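You operate a simulated robot arm through the tools that you are given. There is no shell and no other tool.

The job below is to be done with a simulated robot arm. You get a single attempt, and the scene is never put back.

JOB
Lay the square bar on the rail bed, run the rail stop up to it and lock the stop screw.
Fine: bar against the rail's end plate; use the bench hex key and stand it back in its holder.

It is judged by the outcome, as a careful person would: the job done as asked, and still so three seconds after it is handed in. It fails if anything else is knocked over, pushed out of place, dropped, spilled or broken.

ROBOT AND FRAMES
A 6-joint arm with a two-finger parallel gripper, fixed in place. Base frame: the origin is on the floor under the middle of its stand, x ahead of it, y to its left, z up; the work surface is at about z = 85. Units: cm, degrees, N and s.
With the tool pointing down near the work surface it reaches from about 44 to 86 cm from the base axis. Its first joint turns from -115.0 to 115.0 degrees. Payload 4.2 kg.
The tool frame sits at the grasp point between the pads (the TCP): z along the fingers, y along the line on which they close. The tips reach 2.3 cm beyond it. Largest opening 9.4 cm; finger width 3.8, thickness 1; the body of the gripper, 5.4 by 9.6 cm, starts 3.9 cm behind the TCP.
Orientation is that of the tool frame in the base frame, as [roll, pitch, yaw] about the fixed x, y, z axes, in that order (R = Rz(yaw) Ry(pitch) Rx(roll)). With the fingers straight down and closing along the base's y, the tool's x points along the base's -x, its y along +y and its z along -z.

CONTROLS
- The arm moves only by the tool send_rows. Its argument "steps" is one flat list of numbers, 7 for each row, row after row: the finger opening in cm, from 0 to 9.4, then the shift along the tool's x, y, z in cm, then the turn, a rotation vector about the tool's x, y, z in degrees. In form: [fingers, tx, ty, tz, wx, wy, wz, fingers, tx, ty, tz, wx, wy, wz, ...]. A call has 1 to 20 rows; each row shifts and turns the commanded pose from where the row before left it, along the tool's axes as they then stand. Each row takes 0.2 s and may step no farther than 5 cm and 8.6 degrees from the row before; otherwise, or with a gripper value out of range, the whole call is refused. Where a pose cannot be reached the arm comes as near as it can. A force on the tool above 40 N (or 10 N above the force at the start of the call, whichever is more), or a blocked arm, ends the call early, and 0.2 s more pass. The fingers move at their own pace (about 10.8 cm/s each) and stop on an object; they squeeze with about 41 N. The grip force told is the motor's: it shows also when the fingers shut on nothing. Time passes only in rows, and 0.2 s behind the last, so rows that do not move let the fingers close. The reply holds the time, the measured pose of the TCP, the force on the tool along the base axes, the opening and the grip force, in the units named above and with some noise, with the torque about the TCP (base axes, N m) and any sound that the robot's microphone picked up, and new pictures: "pictures" is both (left out), scene, wrist or none.
- Cameras (640 x 400 px; columns grow to the right, rows downward): "scene" is fixed at [5.38, -64.8, 158.72]; the picture's right is [0.69, -0.73, 0.00], its down [-0.38, -0.35, -0.86] and it looks along [0.62, 0.59, -0.52] (base axes); focal length 337 px, centre (320, 200). "wrist" rides on the gripper at [8.6, 1.6, -7.4] in the tool frame; the picture's right is [-0.18, 0.98, 0.00], its down [-0.58, -0.11, -0.81] and it looks along [-0.79, -0.15, 0.59] (tool axes); focal length 243 px, centre (320, 200). There is no depth. A picture from a camera that has moved, and an enlarged one, comes with that camera's place and axes in the base frame and with its lens. The place of the scene camera against the robot may be out by one fixed shift of up to 1.2 cm in any direction.
- lift_body(by): slides the trunk up (or, below 0, down) by that many cm; the arm rides with it, the base frame stays. It gives what a move gives, with no picture.
- close_up(camera, box): a new picture of the part [left, top, right, bottom] of that camera's present view, enlarged. No time passes.
- hand_in(): hands the job in; it is judged then, once.

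Nothing tells you positions but the pictures and the camera data. Unless the task says otherwise, let go and move clear before handing in.

The tools are called by a JSON object that holds its "name" and its "arguments". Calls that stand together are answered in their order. send_rows: Moves the arm, as the interface text tells. Its arguments: {"type":"object","properties":{"steps":{"type":"array"},"pictures":{"type":"string","enum":["both","scene","wrist","none"]}},"required":["steps"]} The other tools are called the same way: lift_body (by) moves the trunk up or down; close_up (camera, box) takes an enlarged picture of a part of a camera's view; hand_in () hands the job in.

At the start:

```text
time: 0.0
tcp_pos: [59.95, -6.05, 119.79]
tcp_rot: [179.9, 0.0, 180.0]
ft_force: [-0.5, -1.1, -0.7]
moment: [-0.03, -0.02, -0.01]
gripper_width: 9.41
grip_force: 0.0
trunk travel left (down, up): [-80.0, 19.0]
```

scene: 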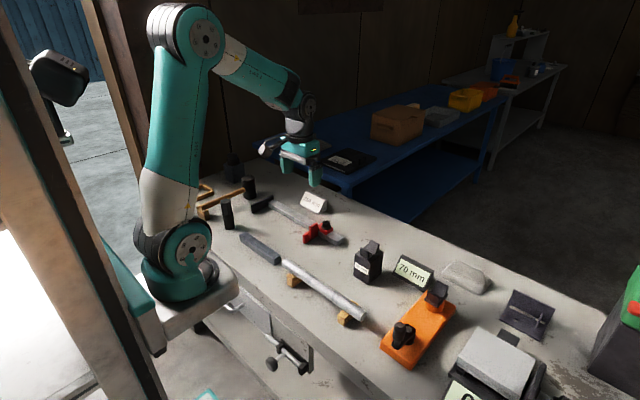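
wrist: 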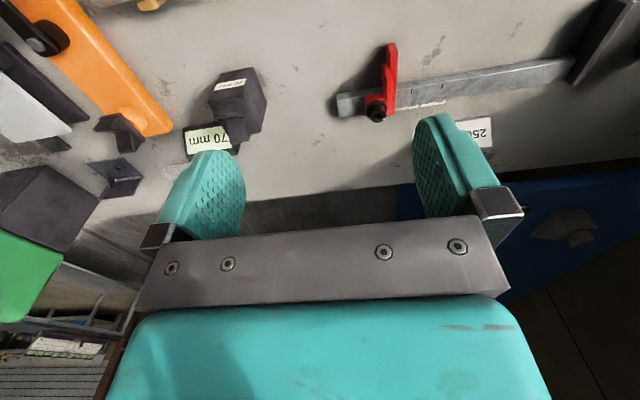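

I see a bench with a rail that has a red stop, a bar lying on wooden blocks, and several other fixtures with labels. I'll enlarge the views first to identify each object.

{"name": "close_up", "arguments": {"camera": "scene", "box": [180, 150, 380, 275]}}

{"name": "close_up", "arguments": {"camera": "scene", "box": [220, 220, 400, 335]}}

{"name": "close_up", "arguments": {"camera": "scene", "box": [340, 230, 560, 400]}}

{"name": "close_up", "arguments": {"camera": "wrist", "box": [320, 0, 640, 200]}}

{"name": "close_up", "arguments": {"camera": "wrist", "box": [0, 0, 320, 200]}}

```text
3.20 times, centred on (280, 212) of scene
camera zoom: at [5.38, -64.8, 158.72], right [0.69, -0.73, 0.0], down [-0.38, -0.35, -0.86], along [0.62, 0.59, -0.52], focal length 1078 px, centre (448, 160)
```

zoom: 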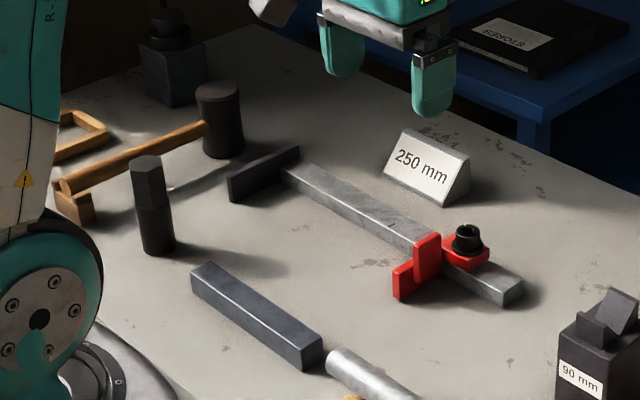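

```text
3.48 times, centred on (310, 278) of scene
camera zoom: at [5.38, -64.8, 158.72], right [0.69, -0.73, 0.0], down [-0.38, -0.35, -0.86], along [0.62, 0.59, -0.52], focal length 1172 px, centre (355, -70)
```

zoom: 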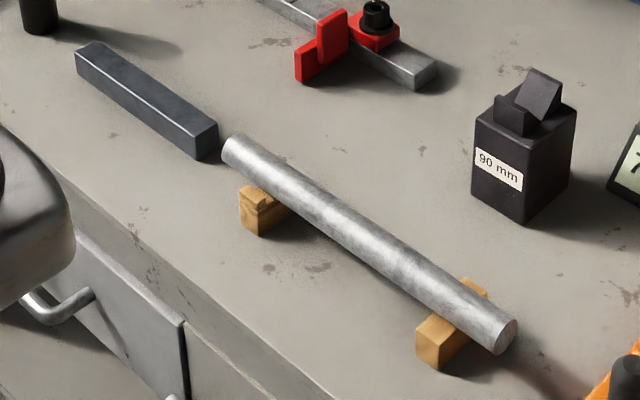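

```text
2.35 times, centred on (450, 315) of scene
camera zoom: at [5.38, -64.8, 158.72], right [0.69, -0.73, 0.0], down [-0.38, -0.35, -0.86], along [0.62, 0.59, -0.52], focal length 793 px, centre (14, -71)
```

zoom: 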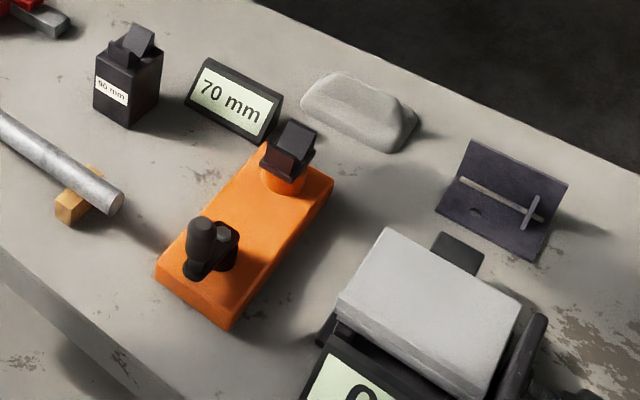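

```text
2.00 times, centred on (480, 100) of wrist
camera zoom: at [51.27, -4.39, 127.25], right [0.18, 0.98, 0.0], down [0.58, -0.11, 0.81], along [0.79, -0.15, -0.59], focal length 485 px, centre (0, 400)
```

zoom: 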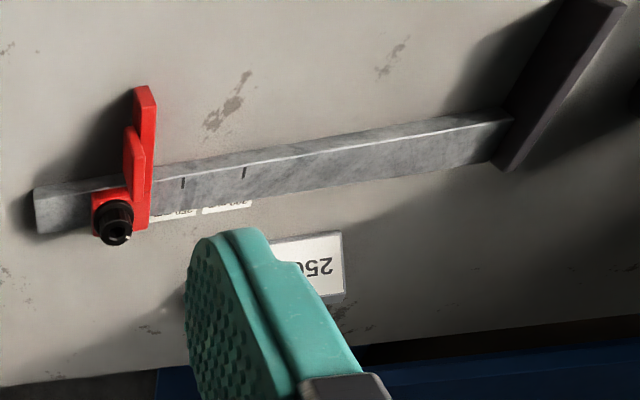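

```text
2.00 times, centred on (160, 100) of wrist
camera zoom: at [51.27, -4.39, 127.25], right [0.18, 0.98, 0.0], down [0.58, -0.11, 0.81], along [0.79, -0.15, -0.59], focal length 485 px, centre (640, 400)
```

zoom: 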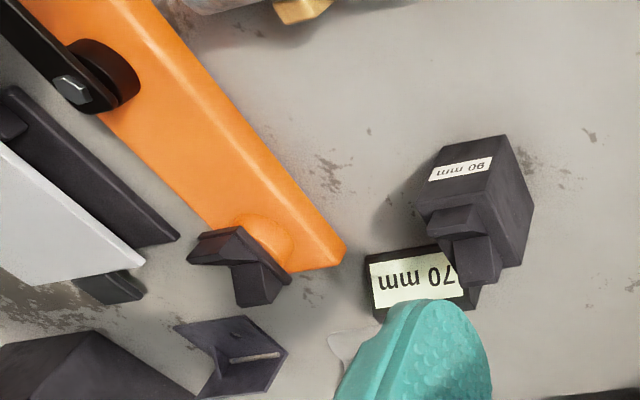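

The rail lies along y at the far side of the bench (x≈79), with the end plate at its +y end. The dark square bar lies near x≈55, and a dark hex-topped cylinder stands around (56, 30). I'll move the wrist camera over that area for a better look.

{"name": "send_rows", "arguments": {"steps": [9.4, 1.25, 4.25, 0, 0, 0, 0, 9.4, 1.25, 4.25, 0, 0, 0, 0, 9.4, 1.25, 4.25, 0, 0, 0, 0, 9.4, 1.25, 4.25, 0, 0, 0, 0, 9.4, 1.25, 4.25, 0, 0, 0, 0, 9.4, 1.25, 4.25, 0, 0, 0, 0, 9.4, 1.25, 4.25, 0, 0, 0, 0, 9.4, 1.25, 4.25, 0, 0, 0, 0, 9.4, 0, 0, 0, 0, 0, 0], "pictures": "both"}}

```text
time: 2.0
tcp_pos: [49.86, 28.09, 119.74]
tcp_rot: [180.0, -0.1, 179.9]
ft_force: [0.6, -0.5, 0.0]
moment: [0.0, 0.03, -0.01]
gripper_width: 9.4
grip_force: 0.0
trunk travel left (down, up): [-80.0, 19.0]
camera wrist: at [41.14, 29.67, 127.24], right [0.18, 0.98, 0.0], down [0.58, -0.11, 0.81], along [0.79, -0.15, -0.59], focal length 243 px, centre (320, 200)
```

scene: 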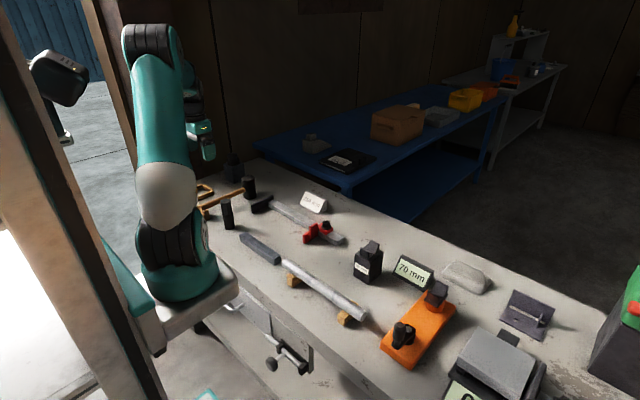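
wrist: 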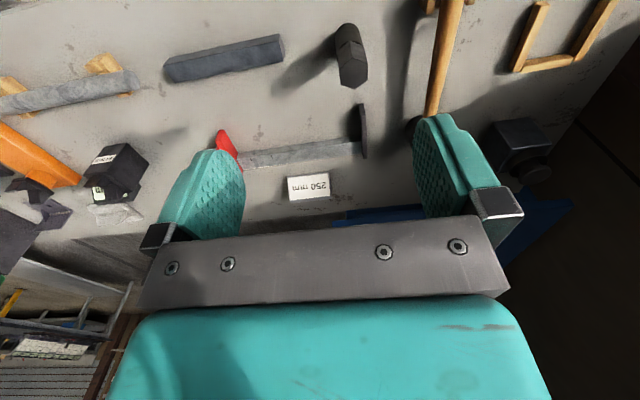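

{"name": "close_up", "arguments": {"camera": "wrist", "box": [240, 0, 440, 125]}}

{"name": "close_up", "arguments": {"camera": "wrist", "box": [140, 0, 340, 125]}}

{"name": "close_up", "arguments": {"camera": "wrist", "box": [400, 0, 640, 150]}}

{"name": "close_up", "arguments": {"camera": "scene", "box": [190, 145, 290, 240]}}

{"name": "close_up", "arguments": {"camera": "scene", "box": [240, 180, 350, 250]}}

{"name": "close_up", "arguments": {"camera": "scene", "box": [480, 270, 580, 350]}}

```text
3.20 times, centred on (340, 62) of wrist
camera zoom: at [41.14, 29.67, 127.24], right [0.18, 0.98, 0.0], down [0.58, -0.11, 0.81], along [0.79, -0.15, -0.59], focal length 776 px, centre (256, 640)
```

zoom: 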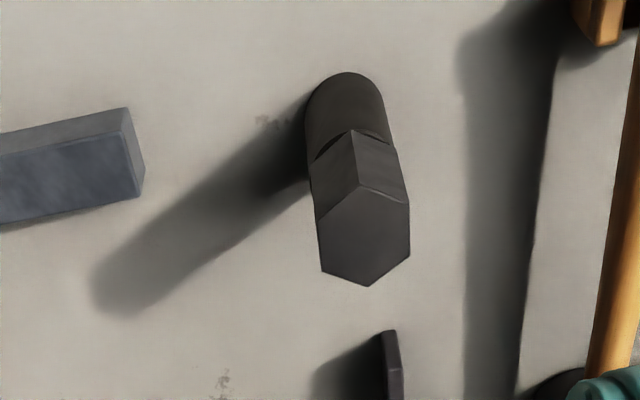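

```text
3.20 times, centred on (240, 62) of wrist
camera zoom: at [41.14, 29.67, 127.24], right [0.18, 0.98, 0.0], down [0.58, -0.11, 0.81], along [0.79, -0.15, -0.59], focal length 776 px, centre (576, 640)
```

zoom: 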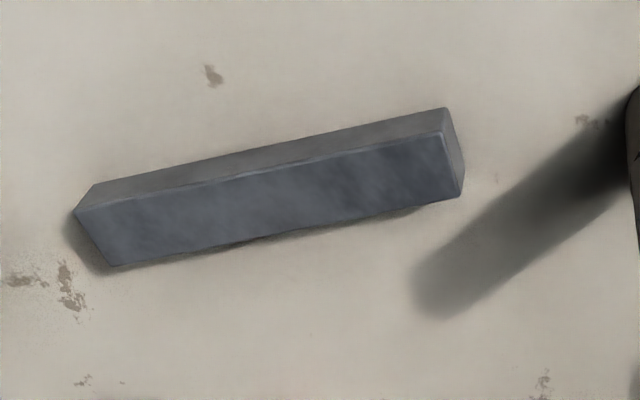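

```text
2.67 times, centred on (520, 75) of wrist
camera zoom: at [41.14, 29.67, 127.24], right [0.18, 0.98, 0.0], down [0.58, -0.11, 0.81], along [0.79, -0.15, -0.59], focal length 647 px, centre (-213, 533)
```

zoom: 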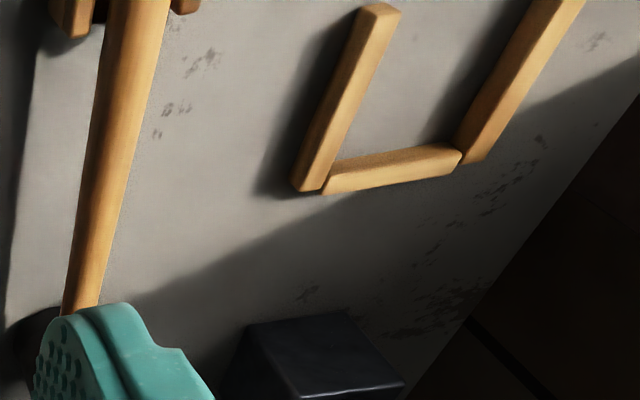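

```text
4.21 times, centred on (240, 192) of scene
camera zoom: at [5.38, -64.8, 158.72], right [0.69, -0.73, 0.0], down [-0.38, -0.35, -0.86], along [0.62, 0.59, -0.52], focal length 1419 px, centre (657, 232)
```

zoom: 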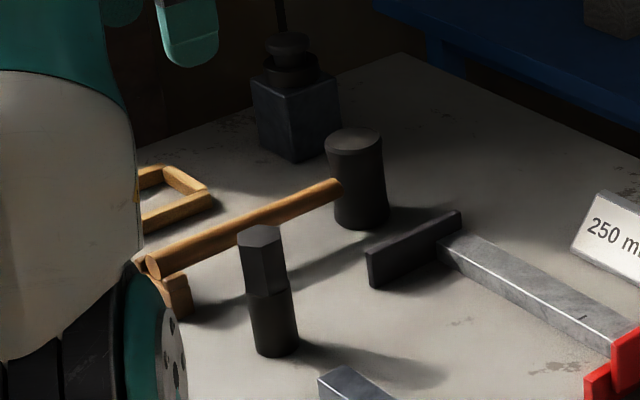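

```text
5.71 times, centred on (295, 215) of scene
camera zoom: at [5.38, -64.8, 158.72], right [0.69, -0.73, 0.0], down [-0.38, -0.35, -0.86], along [0.62, 0.59, -0.52], focal length 1925 px, centre (463, 114)
```

zoom: 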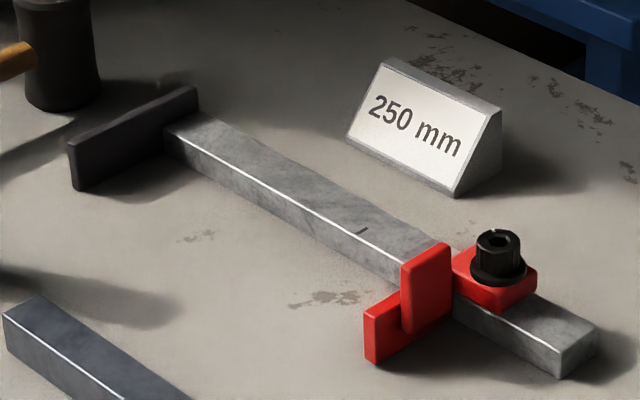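

```text
5.00 times, centred on (530, 310) of scene
camera zoom: at [5.38, -64.8, 158.72], right [0.69, -0.73, 0.0], down [-0.38, -0.35, -0.86], along [0.62, 0.59, -0.52], focal length 1685 px, centre (-730, -350)
```

zoom: 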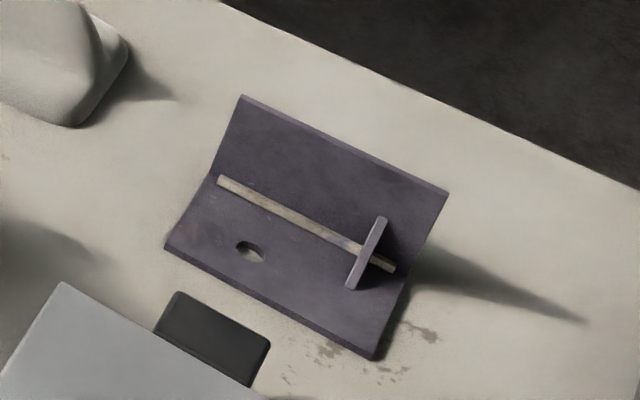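

The hex-topped part at about (56.6, 31) appears to be the hex key standing in a round holder, with its top at z≈97 and flats facing ±y. Next I'll look closely at the rail, stop and end plate to work out the bed.

{"name": "send_rows", "arguments": {"steps": [9.4, -2, -2.6, 2, 0, 0, 0, 9.4, -2, -2.6, 2, 0, 0, 0, 9.4, -2, -2.6, 2, 0, 0, 0, 9.4, -2, -2.6, 2, 0, 0, 0, 9.4, -2, -2.6, 2, 0, 0, 0, 9.4, 0, 0, 0, 0, 0, 0], "pictures": "wrist"}}

```text
time: 3.4
tcp_pos: [59.8, 14.73, 109.93]
tcp_rot: [-179.9, 0.0, 179.9]
ft_force: [-0.7, 0.1, 0.1]
moment: [0.02, -0.03, -0.02]
gripper_width: 9.4
grip_force: 0.1
trunk travel left (down, up): [-80.0, 19.0]
camera wrist: at [51.07, 16.35, 117.33], right [0.18, 0.98, 0.0], down [0.58, -0.11, 0.81], along [0.79, -0.15, -0.59], focal length 243 px, centre (320, 200)
```

wrist: 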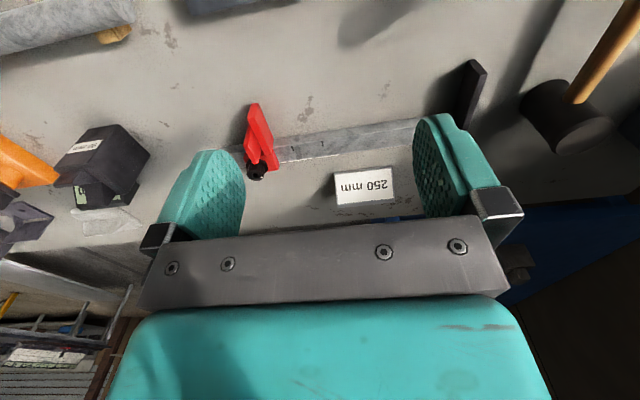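

I'll move farther out so the wrist camera looks almost straight down on the rail.

{"name": "send_rows", "arguments": {"steps": [9.4, -3.5, 0, 0.5, 0, 0, 0, 9.4, -3.5, 0, 0.5, 0, 0, 0, 9.4, -3.5, 0, 0.5, 0, 0, 0, 9.4, -3.5, 0, 0.5, 0, 0, 0, 9.4, 0, 0, 0, 0, 0, 0], "pictures": "both"}}

```text
time: 4.6
tcp_pos: [73.92, 14.75, 107.79]
tcp_rot: [-179.9, 0.0, -179.9]
ft_force: [-0.2, 0.3, -0.5]
moment: [0.03, -0.04, 0.03]
gripper_width: 9.4
grip_force: 0.0
trunk travel left (down, up): [-80.0, 19.0]
camera wrist: at [65.22, 16.47, 115.15], right [0.18, 0.98, 0.0], down [0.58, -0.11, 0.81], along [0.79, -0.15, -0.59], focal length 243 px, centre (320, 200)
```

scene: 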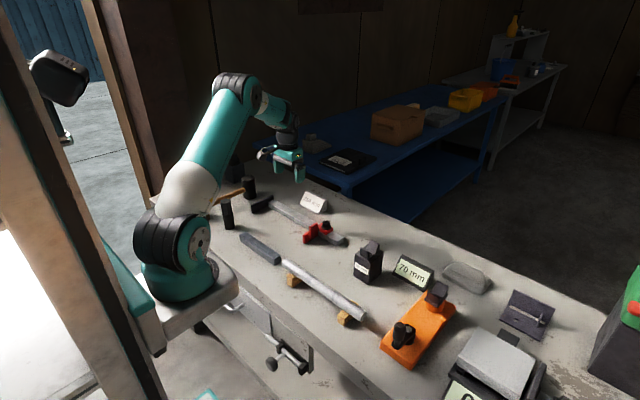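
wrist: 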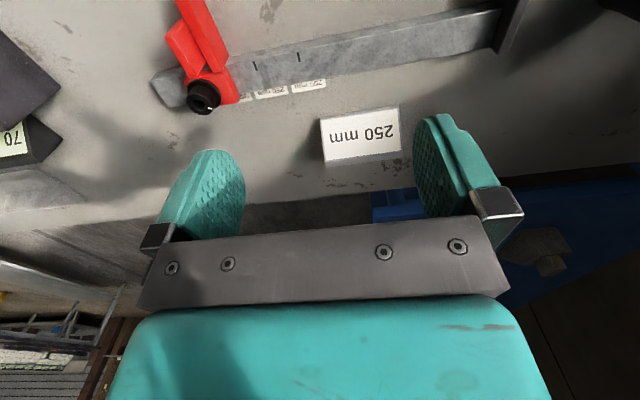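

{"name": "close_up", "arguments": {"camera": "wrist", "box": [140, 0, 340, 125]}}

{"name": "close_up", "arguments": {"camera": "wrist", "box": [360, 0, 560, 125]}}

{"name": "close_up", "arguments": {"camera": "scene", "box": [295, 210, 355, 250]}}

```text
3.20 times, centred on (240, 62) of wrist
camera zoom: at [65.22, 16.47, 115.15], right [0.18, 0.98, 0.0], down [0.58, -0.11, 0.81], along [0.79, -0.15, -0.59], focal length 776 px, centre (576, 640)
```

zoom: 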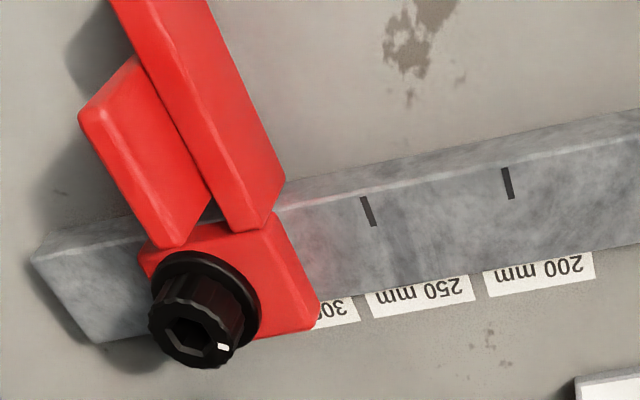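

```text
3.20 times, centred on (460, 62) of wrist
camera zoom: at [65.22, 16.47, 115.15], right [0.18, 0.98, 0.0], down [0.58, -0.11, 0.81], along [0.79, -0.15, -0.59], focal length 776 px, centre (-128, 640)
```

zoom: 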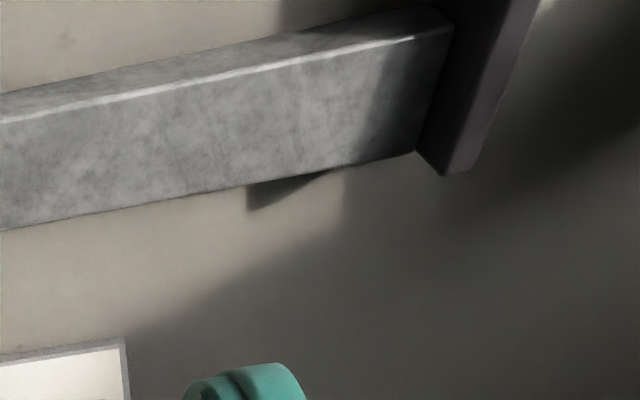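

```text
10.00 times, centred on (325, 230) of scene
camera zoom: at [5.38, -64.8, 158.72], right [0.69, -0.73, 0.0], down [-0.38, -0.35, -0.86], along [0.62, 0.59, -0.52], focal length 3369 px, centre (270, -100)
```

zoom: 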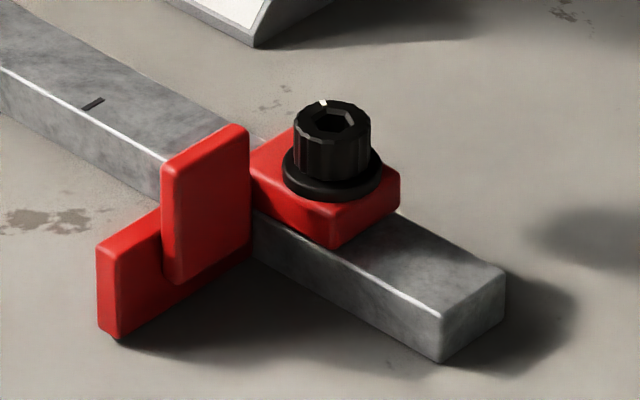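

The rail spans x≈76 to 79 and is about 2.3 cm high, with the end plate face at y≈32. Both the stop foot and the plate reach toward the robot to x≈67.5, so the bed seems to be the strip in front of the rail. The bar is about 2.9×2.9×18.6 cm at (55.9, 11.6). I'll look closer at the bed before touching anything.

{"name": "send_rows", "arguments": {"steps": [9.4, 2.7, 0.5, 2.6, 0, 0, 0, 9.4, 2.7, 0.5, 2.6, 0, 0, 0, 9.4, 2.7, 0.5, 2.6, 0, 0, 0, 9.4, 0, 0, 0, 0, 0, 0], "pictures": "wrist"}}

{"name": "close_up", "arguments": {"camera": "wrist", "box": [380, 0, 580, 125]}}

{"name": "close_up", "arguments": {"camera": "wrist", "box": [120, 0, 320, 125]}}

```text
time: 5.6
tcp_pos: [65.93, 16.39, 99.84]
tcp_rot: [180.0, 0.0, 179.9]
ft_force: [-0.6, 0.9, 0.1]
moment: [0.0, 0.0, 0.05]
gripper_width: 9.4
grip_force: 0.1
trunk travel left (down, up): [-80.0, 19.0]
camera wrist: at [57.1, 18.1, 107.29], right [0.18, 0.98, 0.0], down [0.58, -0.11, 0.81], along [0.79, -0.15, -0.59], focal length 243 px, centre (320, 200)
```

wrist: 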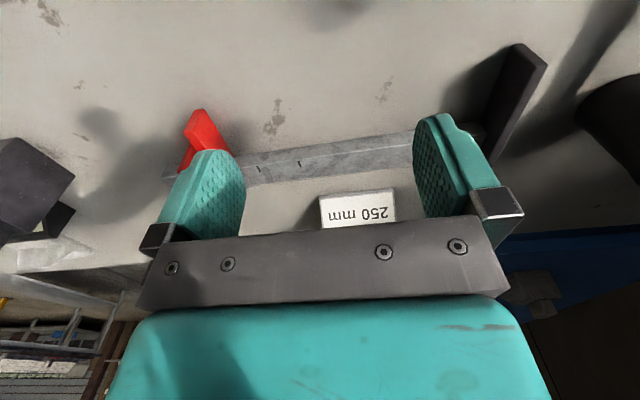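

```text
3.20 times, centred on (480, 62) of wrist
camera zoom: at [57.1, 18.1, 107.29], right [0.18, 0.98, 0.0], down [0.58, -0.11, 0.81], along [0.79, -0.15, -0.59], focal length 776 px, centre (-192, 640)
```

zoom: 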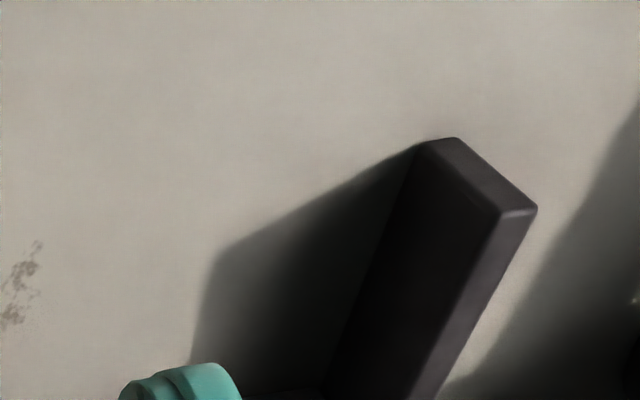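

```text
3.20 times, centred on (220, 62) of wrist
camera zoom: at [57.1, 18.1, 107.29], right [0.18, 0.98, 0.0], down [0.58, -0.11, 0.81], along [0.79, -0.15, -0.59], focal length 776 px, centre (640, 640)
```

zoom: 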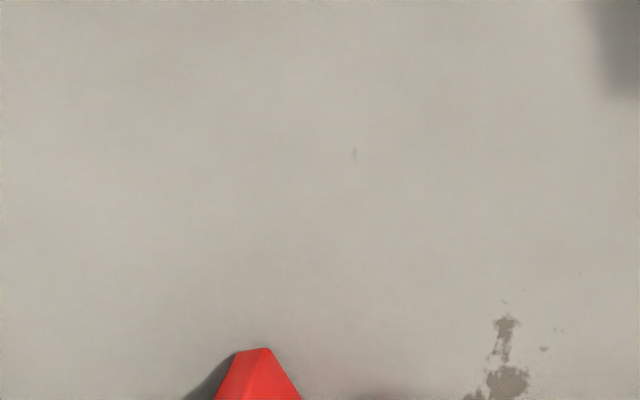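

There is no separate bed plate, so the bed is the bench strip in front of the rail between the end plate (face y≈32.1) and the stop foot. I'll go above the bar now and turn the gripper 90° so it closes along x.

{"name": "send_rows", "arguments": {"steps": [9.4, 3.34, -1.6, 0, 0, 0, 0, 9.4, 3.34, -1.6, 0, 0, 0, 0, 9.4, 3.34, -1.6, 0, 0, 0, 0, 9.4, 0, 0, 0, 0, 0, -8.18, 9.4, 0, 0, 0, 0, 0, -8.18, 9.4, 0, 0, 0, 0, 0, -8.18, 9.4, 0, 0, 0, 0, 0, -8.18, 9.4, 0, 0, 0, 0, 0, -8.18, 9.4, 0, 0, 0, 0, 0, -8.18, 9.4, 0, 0, 0, 0, 0, -8.18, 9.4, 0, 0, 0, 0, 0, -8.18, 9.4, 0, 0, 0, 0, 0, -8.18, 9.4, 0, 0, 0, 0, 0, -8.18, 9.4, 0, 0, 0, 0, 0, -8.18, 9.4, 0, 0, 0, 0, 0, 0], "pictures": "both"}}

```text
time: 8.8
tcp_pos: [55.77, 11.74, 100.08]
tcp_rot: [-179.9, -0.1, -90.0]
ft_force: [-0.5, 0.9, 0.7]
moment: [0.01, 0.0, 0.0]
gripper_width: 9.38
grip_force: 0.0
trunk travel left (down, up): [-80.0, 19.0]
camera wrist: at [54.18, 3.04, 107.47], right [-0.98, 0.18, 0.0], down [0.11, 0.58, 0.81], along [0.15, 0.79, -0.59], focal length 243 px, centre (320, 200)
```

scene: 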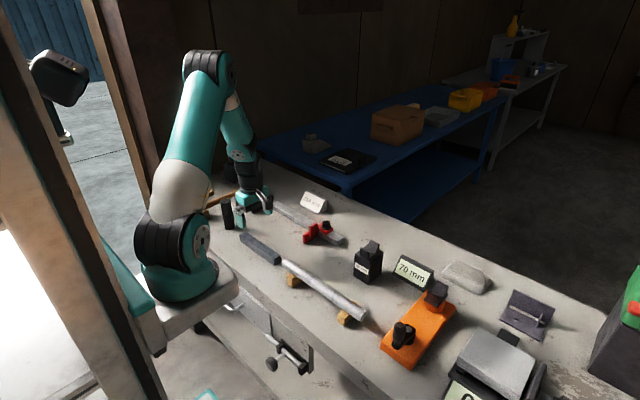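
wrist: 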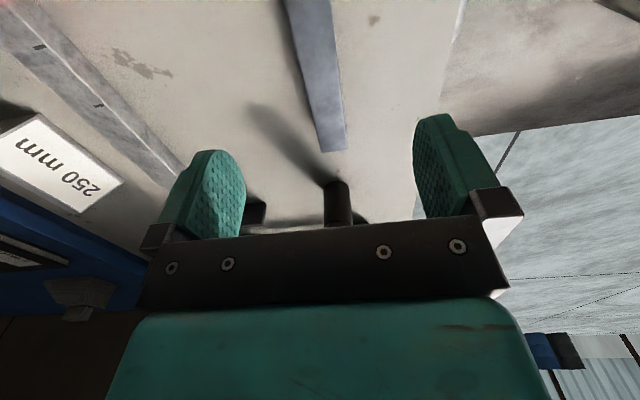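

{"name": "close_up", "arguments": {"camera": "wrist", "box": [240, 0, 440, 160]}}

{"name": "close_up", "arguments": {"camera": "wrist", "box": [0, 0, 200, 125]}}

```text
2.50 times, centred on (340, 80) of wrist
camera zoom: at [54.18, 3.04, 107.47], right [-0.98, 0.18, 0.0], down [0.11, 0.58, 0.81], along [0.15, 0.79, -0.59], focal length 606 px, centre (270, 500)
```

zoom: 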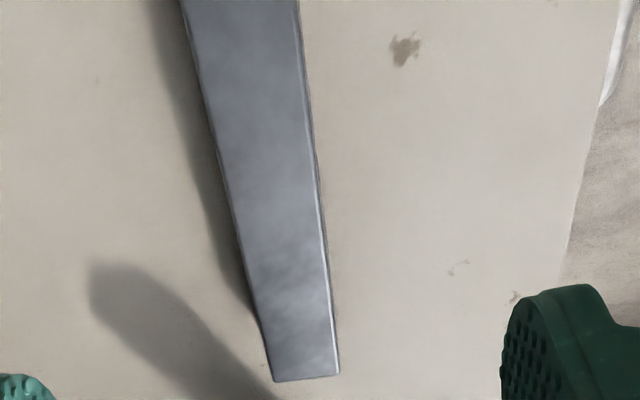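

```text
3.20 times, centred on (100, 62) of wrist
camera zoom: at [54.18, 3.04, 107.47], right [-0.98, 0.18, 0.0], down [0.11, 0.58, 0.81], along [0.15, 0.79, -0.59], focal length 776 px, centre (1024, 640)
```

zoom: 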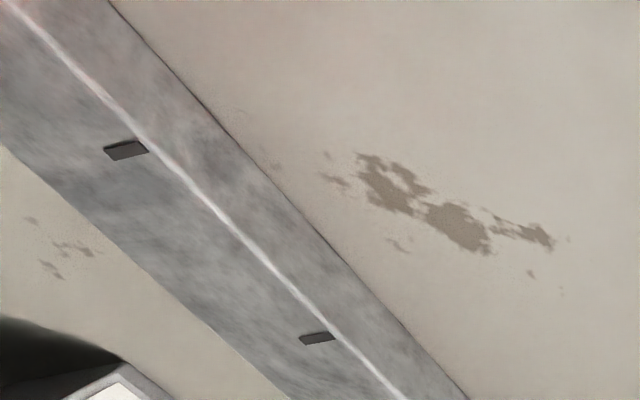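

The bar is centred at about (56.0, 11.5) and lies parallel to y, right under the gripper. I'll descend to z≈87.9 and close on it.

{"name": "send_rows", "arguments": {"steps": [9.4, 0.1, -0.15, 4, 0, 0, 0, 9.4, 0.1, 0, 4, 0, 0, 0, 9.4, 0, 0, 2.5, 0, 0, 0, 9.4, 0, 0, 1, 0, 0, 0, 9.4, 0, 0, 0.6, 0, 0, 0, 9.4, 0, 0, 0, 0, 0, 0], "pictures": "both"}}

```text
time: 10.2
tcp_pos: [56.07, 11.42, 88.01]
tcp_rot: [180.0, 0.1, -90.1]
ft_force: [-0.3, 0.1, 0.9]
moment: [0.02, -0.02, -0.01]
gripper_width: 9.39
grip_force: 0.0
trunk travel left (down, up): [-80.0, 19.0]
camera wrist: at [54.35, 2.82, 95.38], right [-0.98, 0.19, 0.0], down [0.11, 0.58, 0.81], along [0.15, 0.79, -0.59], focal length 243 px, centre (320, 200)
```

scene: 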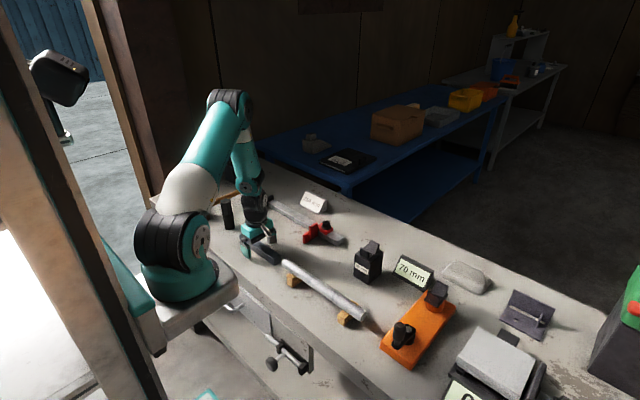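
wrist: 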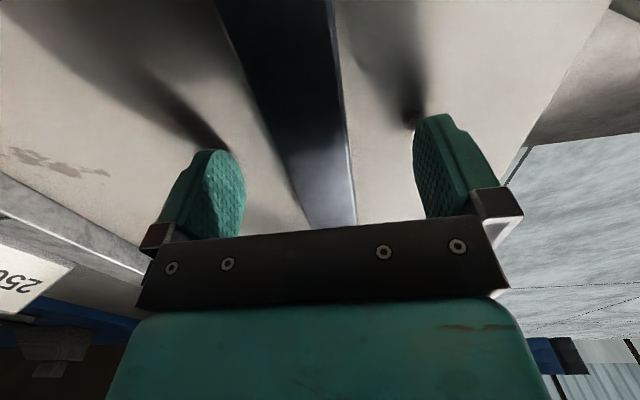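

{"name": "send_rows", "arguments": {"steps": [0, 0, 0, 0, 0, 0, 0, 0, 0, 0, 0, 0, 0, 0, 0, 0, 0, 0, 0, 0, 0, 0, 0, 0, 0, 0, 0, 0], "pictures": "wrist"}}

```text
time: 11.2
tcp_pos: [56.01, 11.38, 87.98]
tcp_rot: [179.9, 0.0, -90.0]
ft_force: [-3.6, -1.0, 0.3]
moment: [0.34, 0.11, 0.11]
gripper_width: 2.97
grip_force: 40.4
trunk travel left (down, up): [-80.0, 19.0]
camera wrist: at [54.31, 2.81, 95.39], right [-0.98, 0.18, 0.0], down [0.11, 0.58, 0.81], along [0.15, 0.79, -0.59], focal length 243 px, centre (320, 200)
```

wrist: 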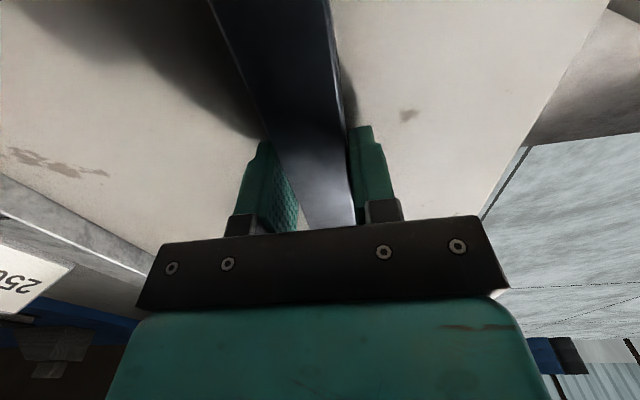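

The bar is gripped and measures 2.97 cm wide. I'll lift it and carry it over the strip in front of the rail, stopping about 1 cm short of the end plate.

{"name": "send_rows", "arguments": {"steps": [0, 0, 0, -1.5, 0, 0, 0, 0, 0, 0, -3, 0, 0, 0, 0, 0, 0, -3, 0, 0, 0, 0, 0, -3.5, 0, 0, 0, 0, 0, 0, -3.5, 0, 0, 0, 0, 0, 0, -3.5, 0, 0, 0, 0, 0, -3.3, -2, 0, 0, 0, 0, 0, -3.3, -2, 0, 0, 0, 0, 0, -3.3, -2, 0, 0, 0, 0, 0, 0, 0, 0, 0, 0, 0], "pictures": "both"}}

```text
time: 13.4
tcp_pos: [72.5, 21.33, 95.43]
tcp_rot: [179.9, 0.0, -90.1]
ft_force: [-0.1, 0.5, -13.5]
moment: [0.01, 0.02, 0.01]
gripper_width: 2.98
grip_force: 41.0
trunk travel left (down, up): [-80.0, 19.0]
camera wrist: at [70.81, 12.74, 102.87], right [-0.98, 0.19, 0.0], down [0.11, 0.58, 0.81], along [0.15, 0.79, -0.59], focal length 243 px, centre (320, 200)
```

scene: 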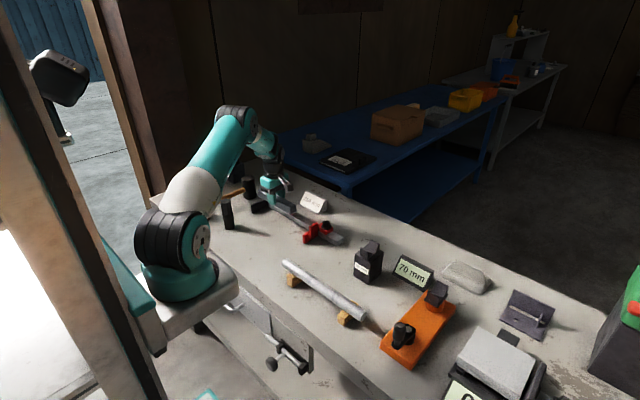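
wrist: 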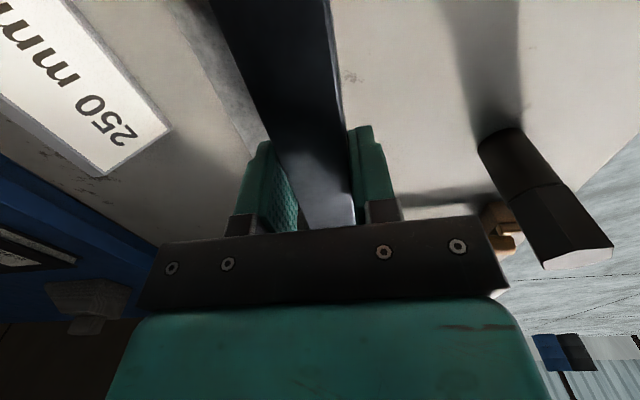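

{"name": "close_up", "arguments": {"camera": "wrist", "box": [220, 100, 420, 225]}}

{"name": "close_up", "arguments": {"camera": "scene", "box": [230, 165, 350, 250]}}

```text
3.20 times, centred on (320, 162) of wrist
camera zoom: at [70.81, 12.74, 102.87], right [-0.98, 0.19, 0.0], down [0.11, 0.58, 0.81], along [0.15, 0.79, -0.59], focal length 776 px, centre (320, 320)
```

zoom: 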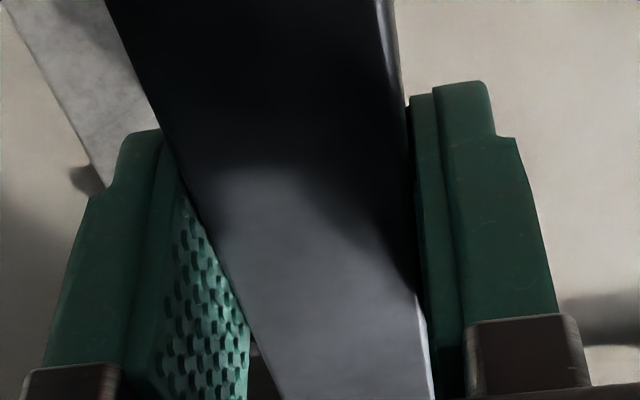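

```text
4.71 times, centred on (290, 208) of scene
camera zoom: at [5.38, -64.8, 158.72], right [0.69, -0.73, 0.0], down [-0.38, -0.35, -0.86], along [0.62, 0.59, -0.52], focal length 1586 px, centre (461, 165)
```

zoom: 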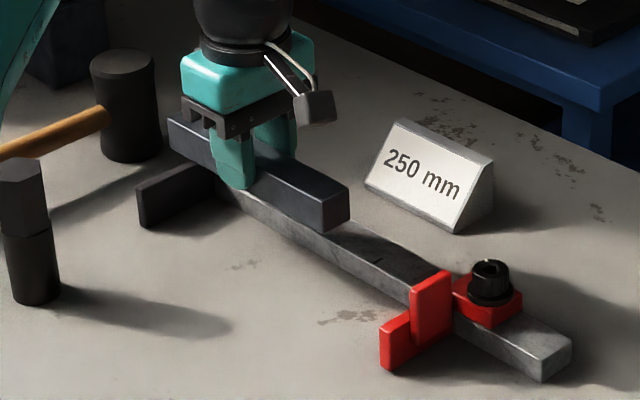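

The bar hangs level above the bed with about 1.5 cm of y clearance to the plate. I'll lower it almost to the bench.

{"name": "send_rows", "arguments": {"steps": [0, 0, -0.15, 2.5, 0, 0, 0, 0, 0, -0.15, 2.5, 0, 0, 0, 0, 0, 0, 1.3, 0, 0, 0, 0, 0, 0, 0.6, 0, 0, 0, 0, 0, 0, 0.3, 0, 0, 0, 0, 0, 0, 0, 0, 0, 0], "pictures": "both"}}

```text
time: 14.8
tcp_pos: [72.95, 21.42, 88.16]
tcp_rot: [179.9, 0.0, -90.0]
ft_force: [-0.3, 0.8, -12.7]
moment: [-0.02, 0.0, 0.01]
gripper_width: 2.99
grip_force: 41.2
trunk travel left (down, up): [-80.0, 19.0]
camera wrist: at [71.19, 12.76, 95.67], right [-0.98, 0.19, 0.0], down [0.11, 0.58, 0.81], along [0.15, 0.79, -0.59], focal length 243 px, centre (320, 200)
```

scene: 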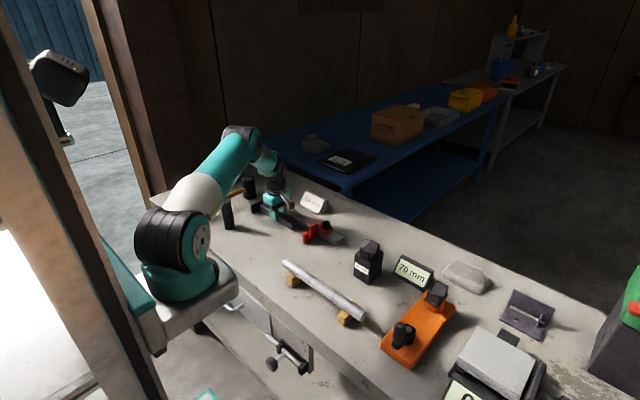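
wrist: 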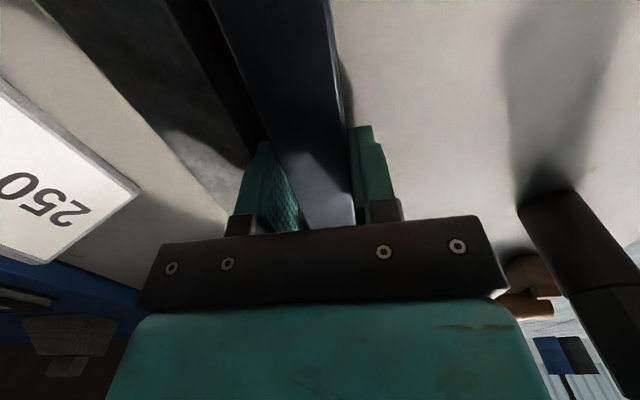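

{"name": "send_rows", "arguments": {"steps": [0, -0.25, 0, 0, 0, 0, 0, 0, -0.25, 0, 0, 0, 0, 0, 0, -0.25, 0, 0, 0, 0, 0, 0, -0.2, 0, 0, 0, 0, 0, 0, 0, 0, 0, 0, 0, 0], "pictures": "none"}}

{"name": "close_up", "arguments": {"camera": "scene", "box": [240, 180, 320, 235]}}

```text
time: 16.0
tcp_pos: [72.85, 22.32, 88.17]
tcp_rot: [-180.0, -0.1, -90.2]
ft_force: [0.3, 0.4, -12.0]
moment: [0.0, -0.03, 0.03]
gripper_width: 2.98
grip_force: 40.5
trunk travel left (down, up): [-80.0, 19.0]
```

```text
7.27 times, centred on (280, 208) of scene
camera zoom: at [5.38, -64.8, 158.72], right [0.69, -0.73, 0.0], down [-0.38, -0.35, -0.86], along [0.62, 0.59, -0.52], focal length 2450 px, centre (611, 146)
```

zoom: 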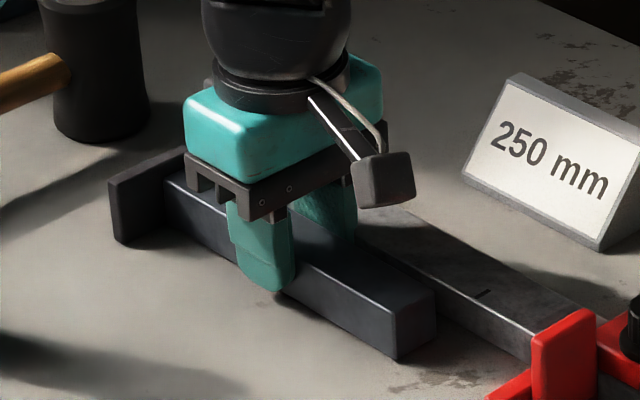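

The bar end is nearly at the plate, and there's no contact force yet. I'll creep forward in small steps until I feel it.

{"name": "send_rows", "arguments": {"steps": [0, -0.1, 0, 0, 0, 0, 0, 0, -0.1, 0, 0, 0, 0, 0, 0, -0.05, 0, 0, 0, 0, 0], "pictures": "none"}}

```text
time: 16.8
tcp_pos: [73.01, 22.34, 88.14]
tcp_rot: [179.8, 0.0, -90.2]
ft_force: [-1.2, -14.3, -12.3]
moment: [0.12, 0.04, 0.38]
gripper_width: 3.0
grip_force: 41.3
trunk travel left (down, up): [-80.0, 19.0]
```

Contact with the end plate is felt (Fy ≈ -14 N). I'll lower the last bit onto the bench and open just enough to stay clear of the rail.

{"name": "send_rows", "arguments": {"steps": [0, 0, 0, 0.1, 0, 0, 0, 0, 0, 0, 0.08, 0, 0, 0, 0, 0, 0, 0, 0, 0, 0], "pictures": "none"}}

```text
time: 17.6
tcp_pos: [72.97, 22.31, 88.16]
tcp_rot: [180.0, 0.0, -90.2]
ft_force: [1.3, -26.8, -4.4]
moment: [0.08, 0.08, 0.21]
gripper_width: 2.97
grip_force: 41.6
trunk travel left (down, up): [-80.0, 19.0]
```

{"name": "send_rows", "arguments": {"steps": [0, 0.12, 0, 0, 0, 0, 0, 0, 0, 0, 0, 0, 0, 0], "pictures": "none"}}

```text
time: 18.2
tcp_pos: [72.91, 22.42, 88.03]
tcp_rot: [180.0, 0.1, -90.1]
ft_force: [5.3, -16.9, -9.8]
moment: [-0.24, -0.14, -0.25]
gripper_width: 2.98
grip_force: 41.2
trunk travel left (down, up): [-80.0, 19.0]
```

{"name": "send_rows", "arguments": {"steps": [0, 0.08, 0, 0.05, 0, 0, 0, 0, 0, 0, 0.05, 0, 0, 0, 0, 0, 0, 0, 0, 0, 0], "pictures": "none"}}

```text
time: 19.0
tcp_pos: [72.87, 22.37, 87.94]
tcp_rot: [180.0, -0.1, -90.0]
ft_force: [-1.6, -7.8, -3.0]
moment: [-0.68, -0.11, -0.37]
gripper_width: 2.98
grip_force: 40.9
trunk travel left (down, up): [-80.0, 19.0]
```

The bar is resting on the bench against the plate. I'll open slightly to 3.7 cm and lift straight up.

{"name": "send_rows", "arguments": {"steps": [3.7, 0, 0, 0, 0, 0, 0, 3.7, 0, 0, 0, 0, 0, 0, 3.7, 0, 0, -0.5, 0, 0, 0, 3.7, 0, 0, -1.5, 0, 0, 0, 3.7, 0, 0, -2, 0, 0, 0, 3.7, 0, 0, -4, 0, 0, 0, 3.7, 0, 0, 0, 0, 0, 0], "pictures": "both"}}

{"name": "close_up", "arguments": {"camera": "scene", "box": [240, 180, 350, 250]}}

{"name": "close_up", "arguments": {"camera": "wrist", "box": [200, 0, 420, 140]}}

```text
time: 20.6
tcp_pos: [72.84, 22.33, 95.91]
tcp_rot: [-179.9, 0.0, -90.0]
ft_force: [0.2, 0.3, 0.0]
moment: [0.0, 0.0, 0.01]
gripper_width: 3.7
grip_force: 0.0
trunk travel left (down, up): [-80.0, 19.0]
camera wrist: at [71.25, 13.68, 103.33], right [-0.98, 0.19, 0.0], down [0.11, 0.58, 0.81], along [0.15, 0.79, -0.59], focal length 243 px, centre (320, 200)
```

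scene: 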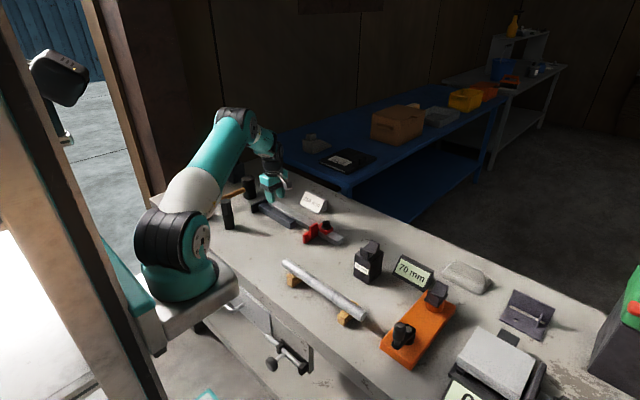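
wrist: 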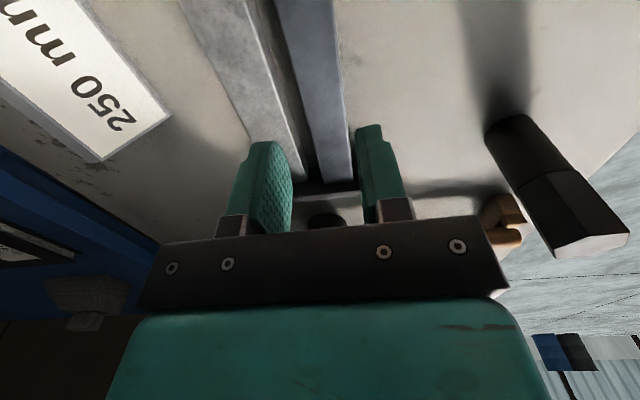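

```text
5.71 times, centred on (295, 215) of scene
camera zoom: at [5.38, -64.8, 158.72], right [0.69, -0.73, 0.0], down [-0.38, -0.35, -0.86], along [0.62, 0.59, -0.52], focal length 1925 px, centre (463, 114)
```

zoom: 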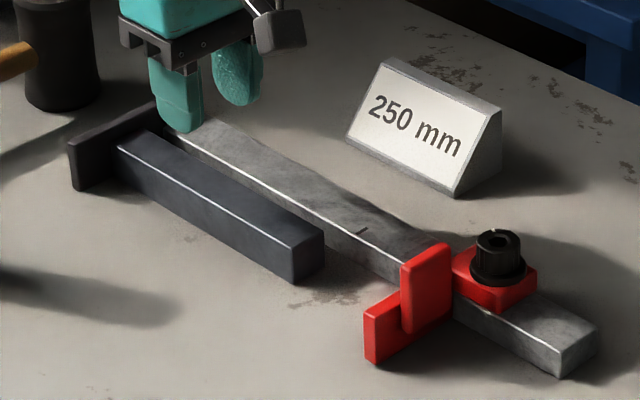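

```text
2.86 times, centred on (310, 70) of wrist
camera zoom: at [71.25, 13.68, 103.33], right [-0.98, 0.19, 0.0], down [0.11, 0.58, 0.81], along [0.15, 0.79, -0.59], focal length 693 px, centre (349, 571)
```

zoom: 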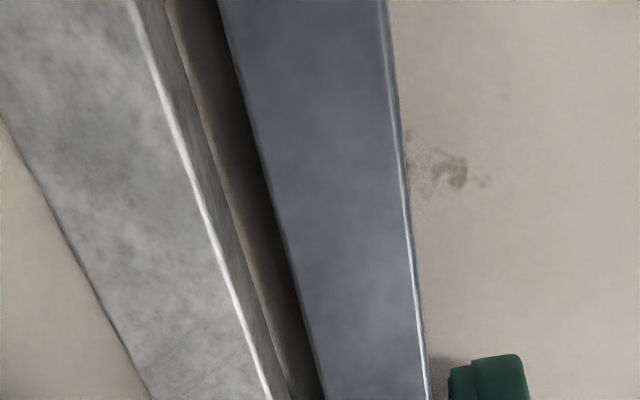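

The bar now lies in the bed against the end plate, parallel to the rail and clear of the fingers. Next I'll lift, close the fingers and move behind the stop to look at it.

{"name": "send_rows", "arguments": {"steps": [0, 0, 0, -5, 0, 0, 0, 0, 0, 0, -5, 0, 0, 0, 0, 4.3, 0, 0, 0, 0, 0, 0, 4.3, 0, 0, 0, 0, 0, 0, 4.3, 0, 0, 0, 0, 0, 0, 4.3, 0, 0, 0, 0, 0, 0, 4.3, 0, 0, 0, 0, 0, 0, 0, 0, 0, 0, 0, 0], "pictures": "both"}}

{"name": "close_up", "arguments": {"camera": "wrist", "box": [200, 0, 400, 125]}}

```text
time: 22.4
tcp_pos: [72.79, 0.64, 106.02]
tcp_rot: [-180.0, 0.0, -90.0]
ft_force: [-0.2, -0.1, -0.3]
moment: [0.02, 0.03, -0.02]
gripper_width: 0.0
grip_force: 40.7
trunk travel left (down, up): [-80.0, 19.0]
camera wrist: at [71.02, -7.9, 113.49], right [-0.98, 0.18, 0.0], down [0.11, 0.58, 0.81], along [0.15, 0.79, -0.59], focal length 243 px, centre (320, 200)
```

scene: 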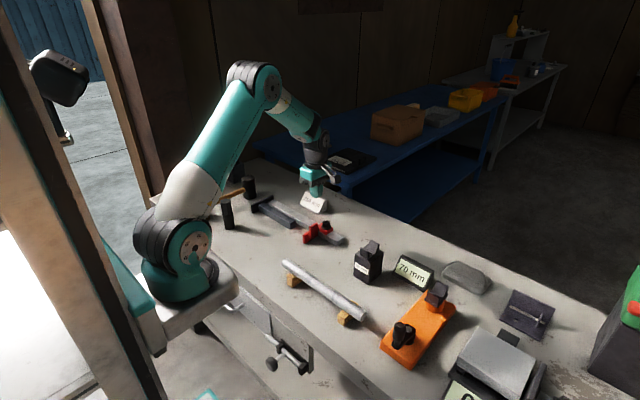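
wrist: 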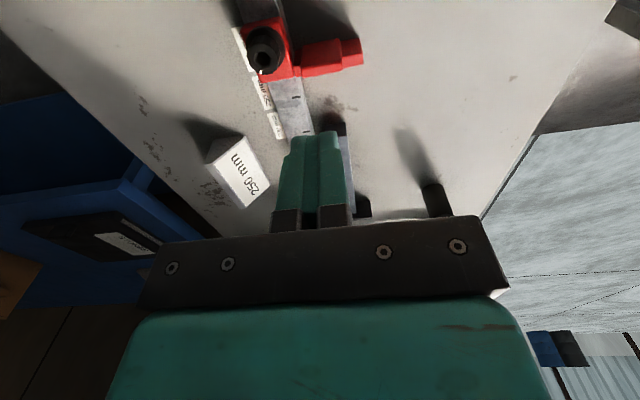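

```text
3.20 times, centred on (300, 62) of wrist
camera zoom: at [71.02, -7.9, 113.49], right [-0.98, 0.18, 0.0], down [0.11, 0.58, 0.81], along [0.15, 0.79, -0.59], focal length 776 px, centre (384, 640)
```

zoom: 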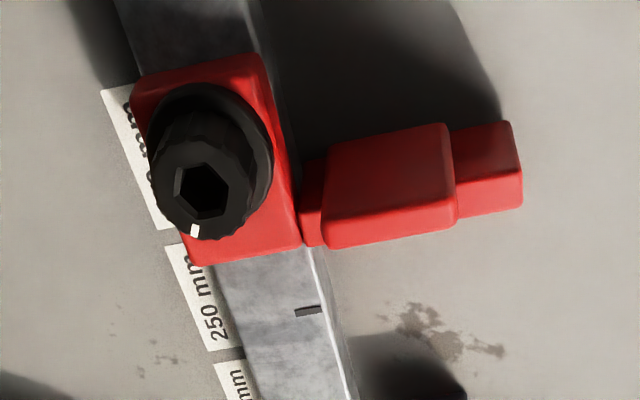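

The stop's tab spans x≈71 to 75 with its rear face at y≈2.2, and the foot face is at y≈4. I'll descend behind the tab with closed fingers, keeping the gripper body above the knob, whose top is at about z 91.3.

{"name": "send_rows", "arguments": {"steps": [0, 1.6, -0.5, 4, 0, 0, 0, 0, 0.2, 0, 4, 0, 0, 0, 0, 0, 0, 4, 0, 0, 0, 0, 0, 0, 2.5, 0, 0, 0, 0, 0, 0, 1.5, 0, 0, 0, 0, 0, 0, 0, 0, 0, 0], "pictures": "both"}}

{"name": "close_up", "arguments": {"camera": "scene", "box": [280, 180, 380, 250]}}

```text
time: 23.8
tcp_pos: [73.22, -0.92, 89.97]
tcp_rot: [-179.9, 0.0, -90.1]
ft_force: [0.0, 0.6, -0.2]
moment: [-0.03, 0.01, 0.0]
gripper_width: 0.02
grip_force: 40.8
trunk travel left (down, up): [-80.0, 19.0]
camera wrist: at [71.53, -9.62, 97.45], right [-0.98, 0.19, 0.0], down [0.11, 0.58, 0.81], along [0.15, 0.79, -0.59], focal length 243 px, centre (320, 200)
```

scene: 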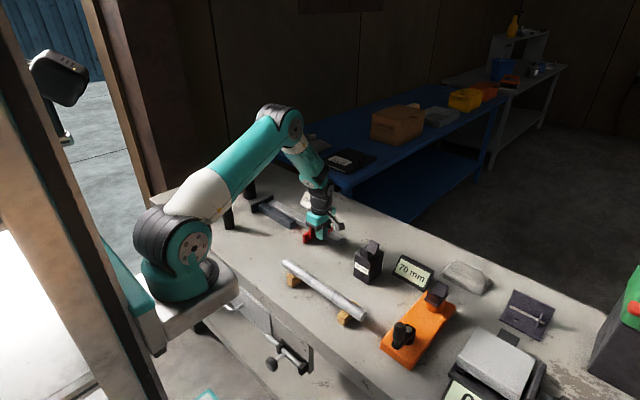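
wrist: 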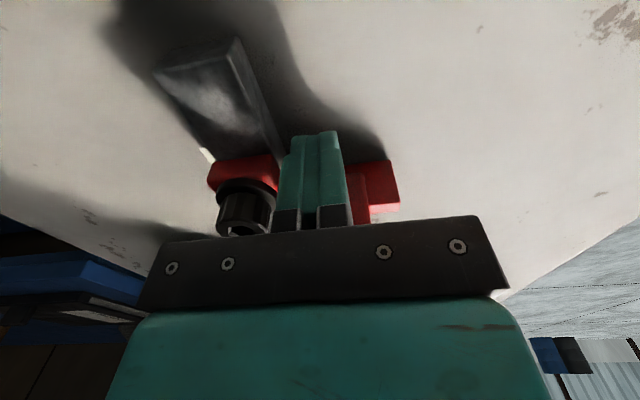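

```text
5.71 times, centred on (330, 215) of scene
camera zoom: at [5.38, -64.8, 158.72], right [0.69, -0.73, 0.0], down [-0.38, -0.35, -0.86], along [0.62, 0.59, -0.52], focal length 1925 px, centre (263, 114)
```

zoom: 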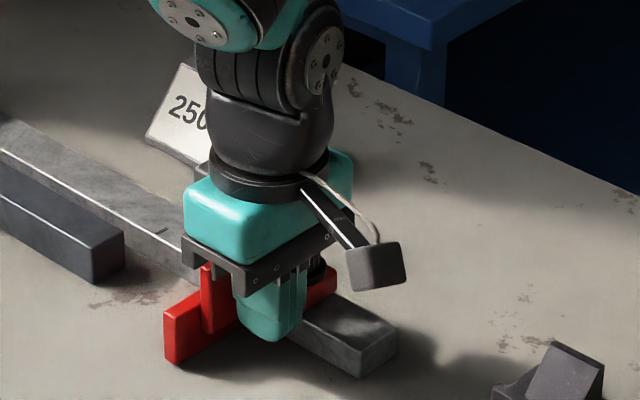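

The fingers are behind the tab with no contact yet. I'll push in the +y direction and watch the force.

{"name": "send_rows", "arguments": {"steps": [0, -0.4, 0, 0, 0, 0, 0, 0, -0.4, 0, 0, 0, 0, 0, 0, -0.4, 0, 0, 0, 0, 0, 0, -0.4, 0, 0, 0, 0, 0, 0, -0.4, 0, 0, 0, 0, 0, 0, -0.4, 0, 0, 0, 0, 0], "pictures": "scene"}}

{"name": "close_up", "arguments": {"camera": "scene", "box": [280, 180, 380, 250]}}

```text
time: 25.2
tcp_pos: [73.33, 1.3, 89.9]
tcp_rot: [-180.0, 0.0, -90.1]
ft_force: [0.2, -1.8, 1.5]
moment: [0.0, 0.05, 0.01]
gripper_width: 0.01
grip_force: 41.1
trunk travel left (down, up): [-80.0, 19.0]
```

scene: 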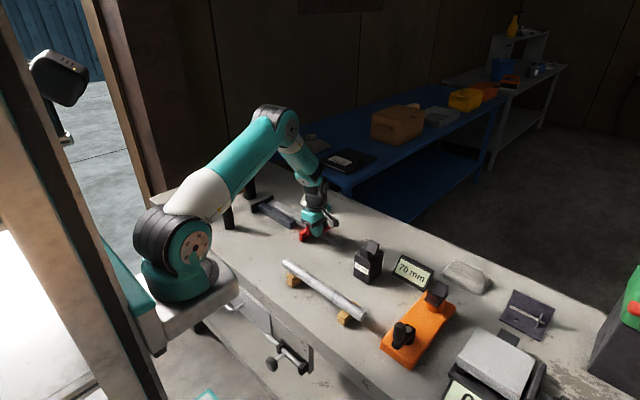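

```text
5.71 times, centred on (330, 215) of scene
camera zoom: at [5.38, -64.8, 158.72], right [0.69, -0.73, 0.0], down [-0.38, -0.35, -0.86], along [0.62, 0.59, -0.52], focal length 1925 px, centre (263, 114)
```

zoom: 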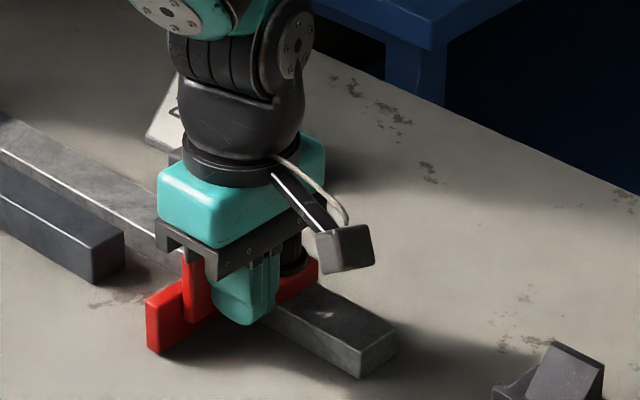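

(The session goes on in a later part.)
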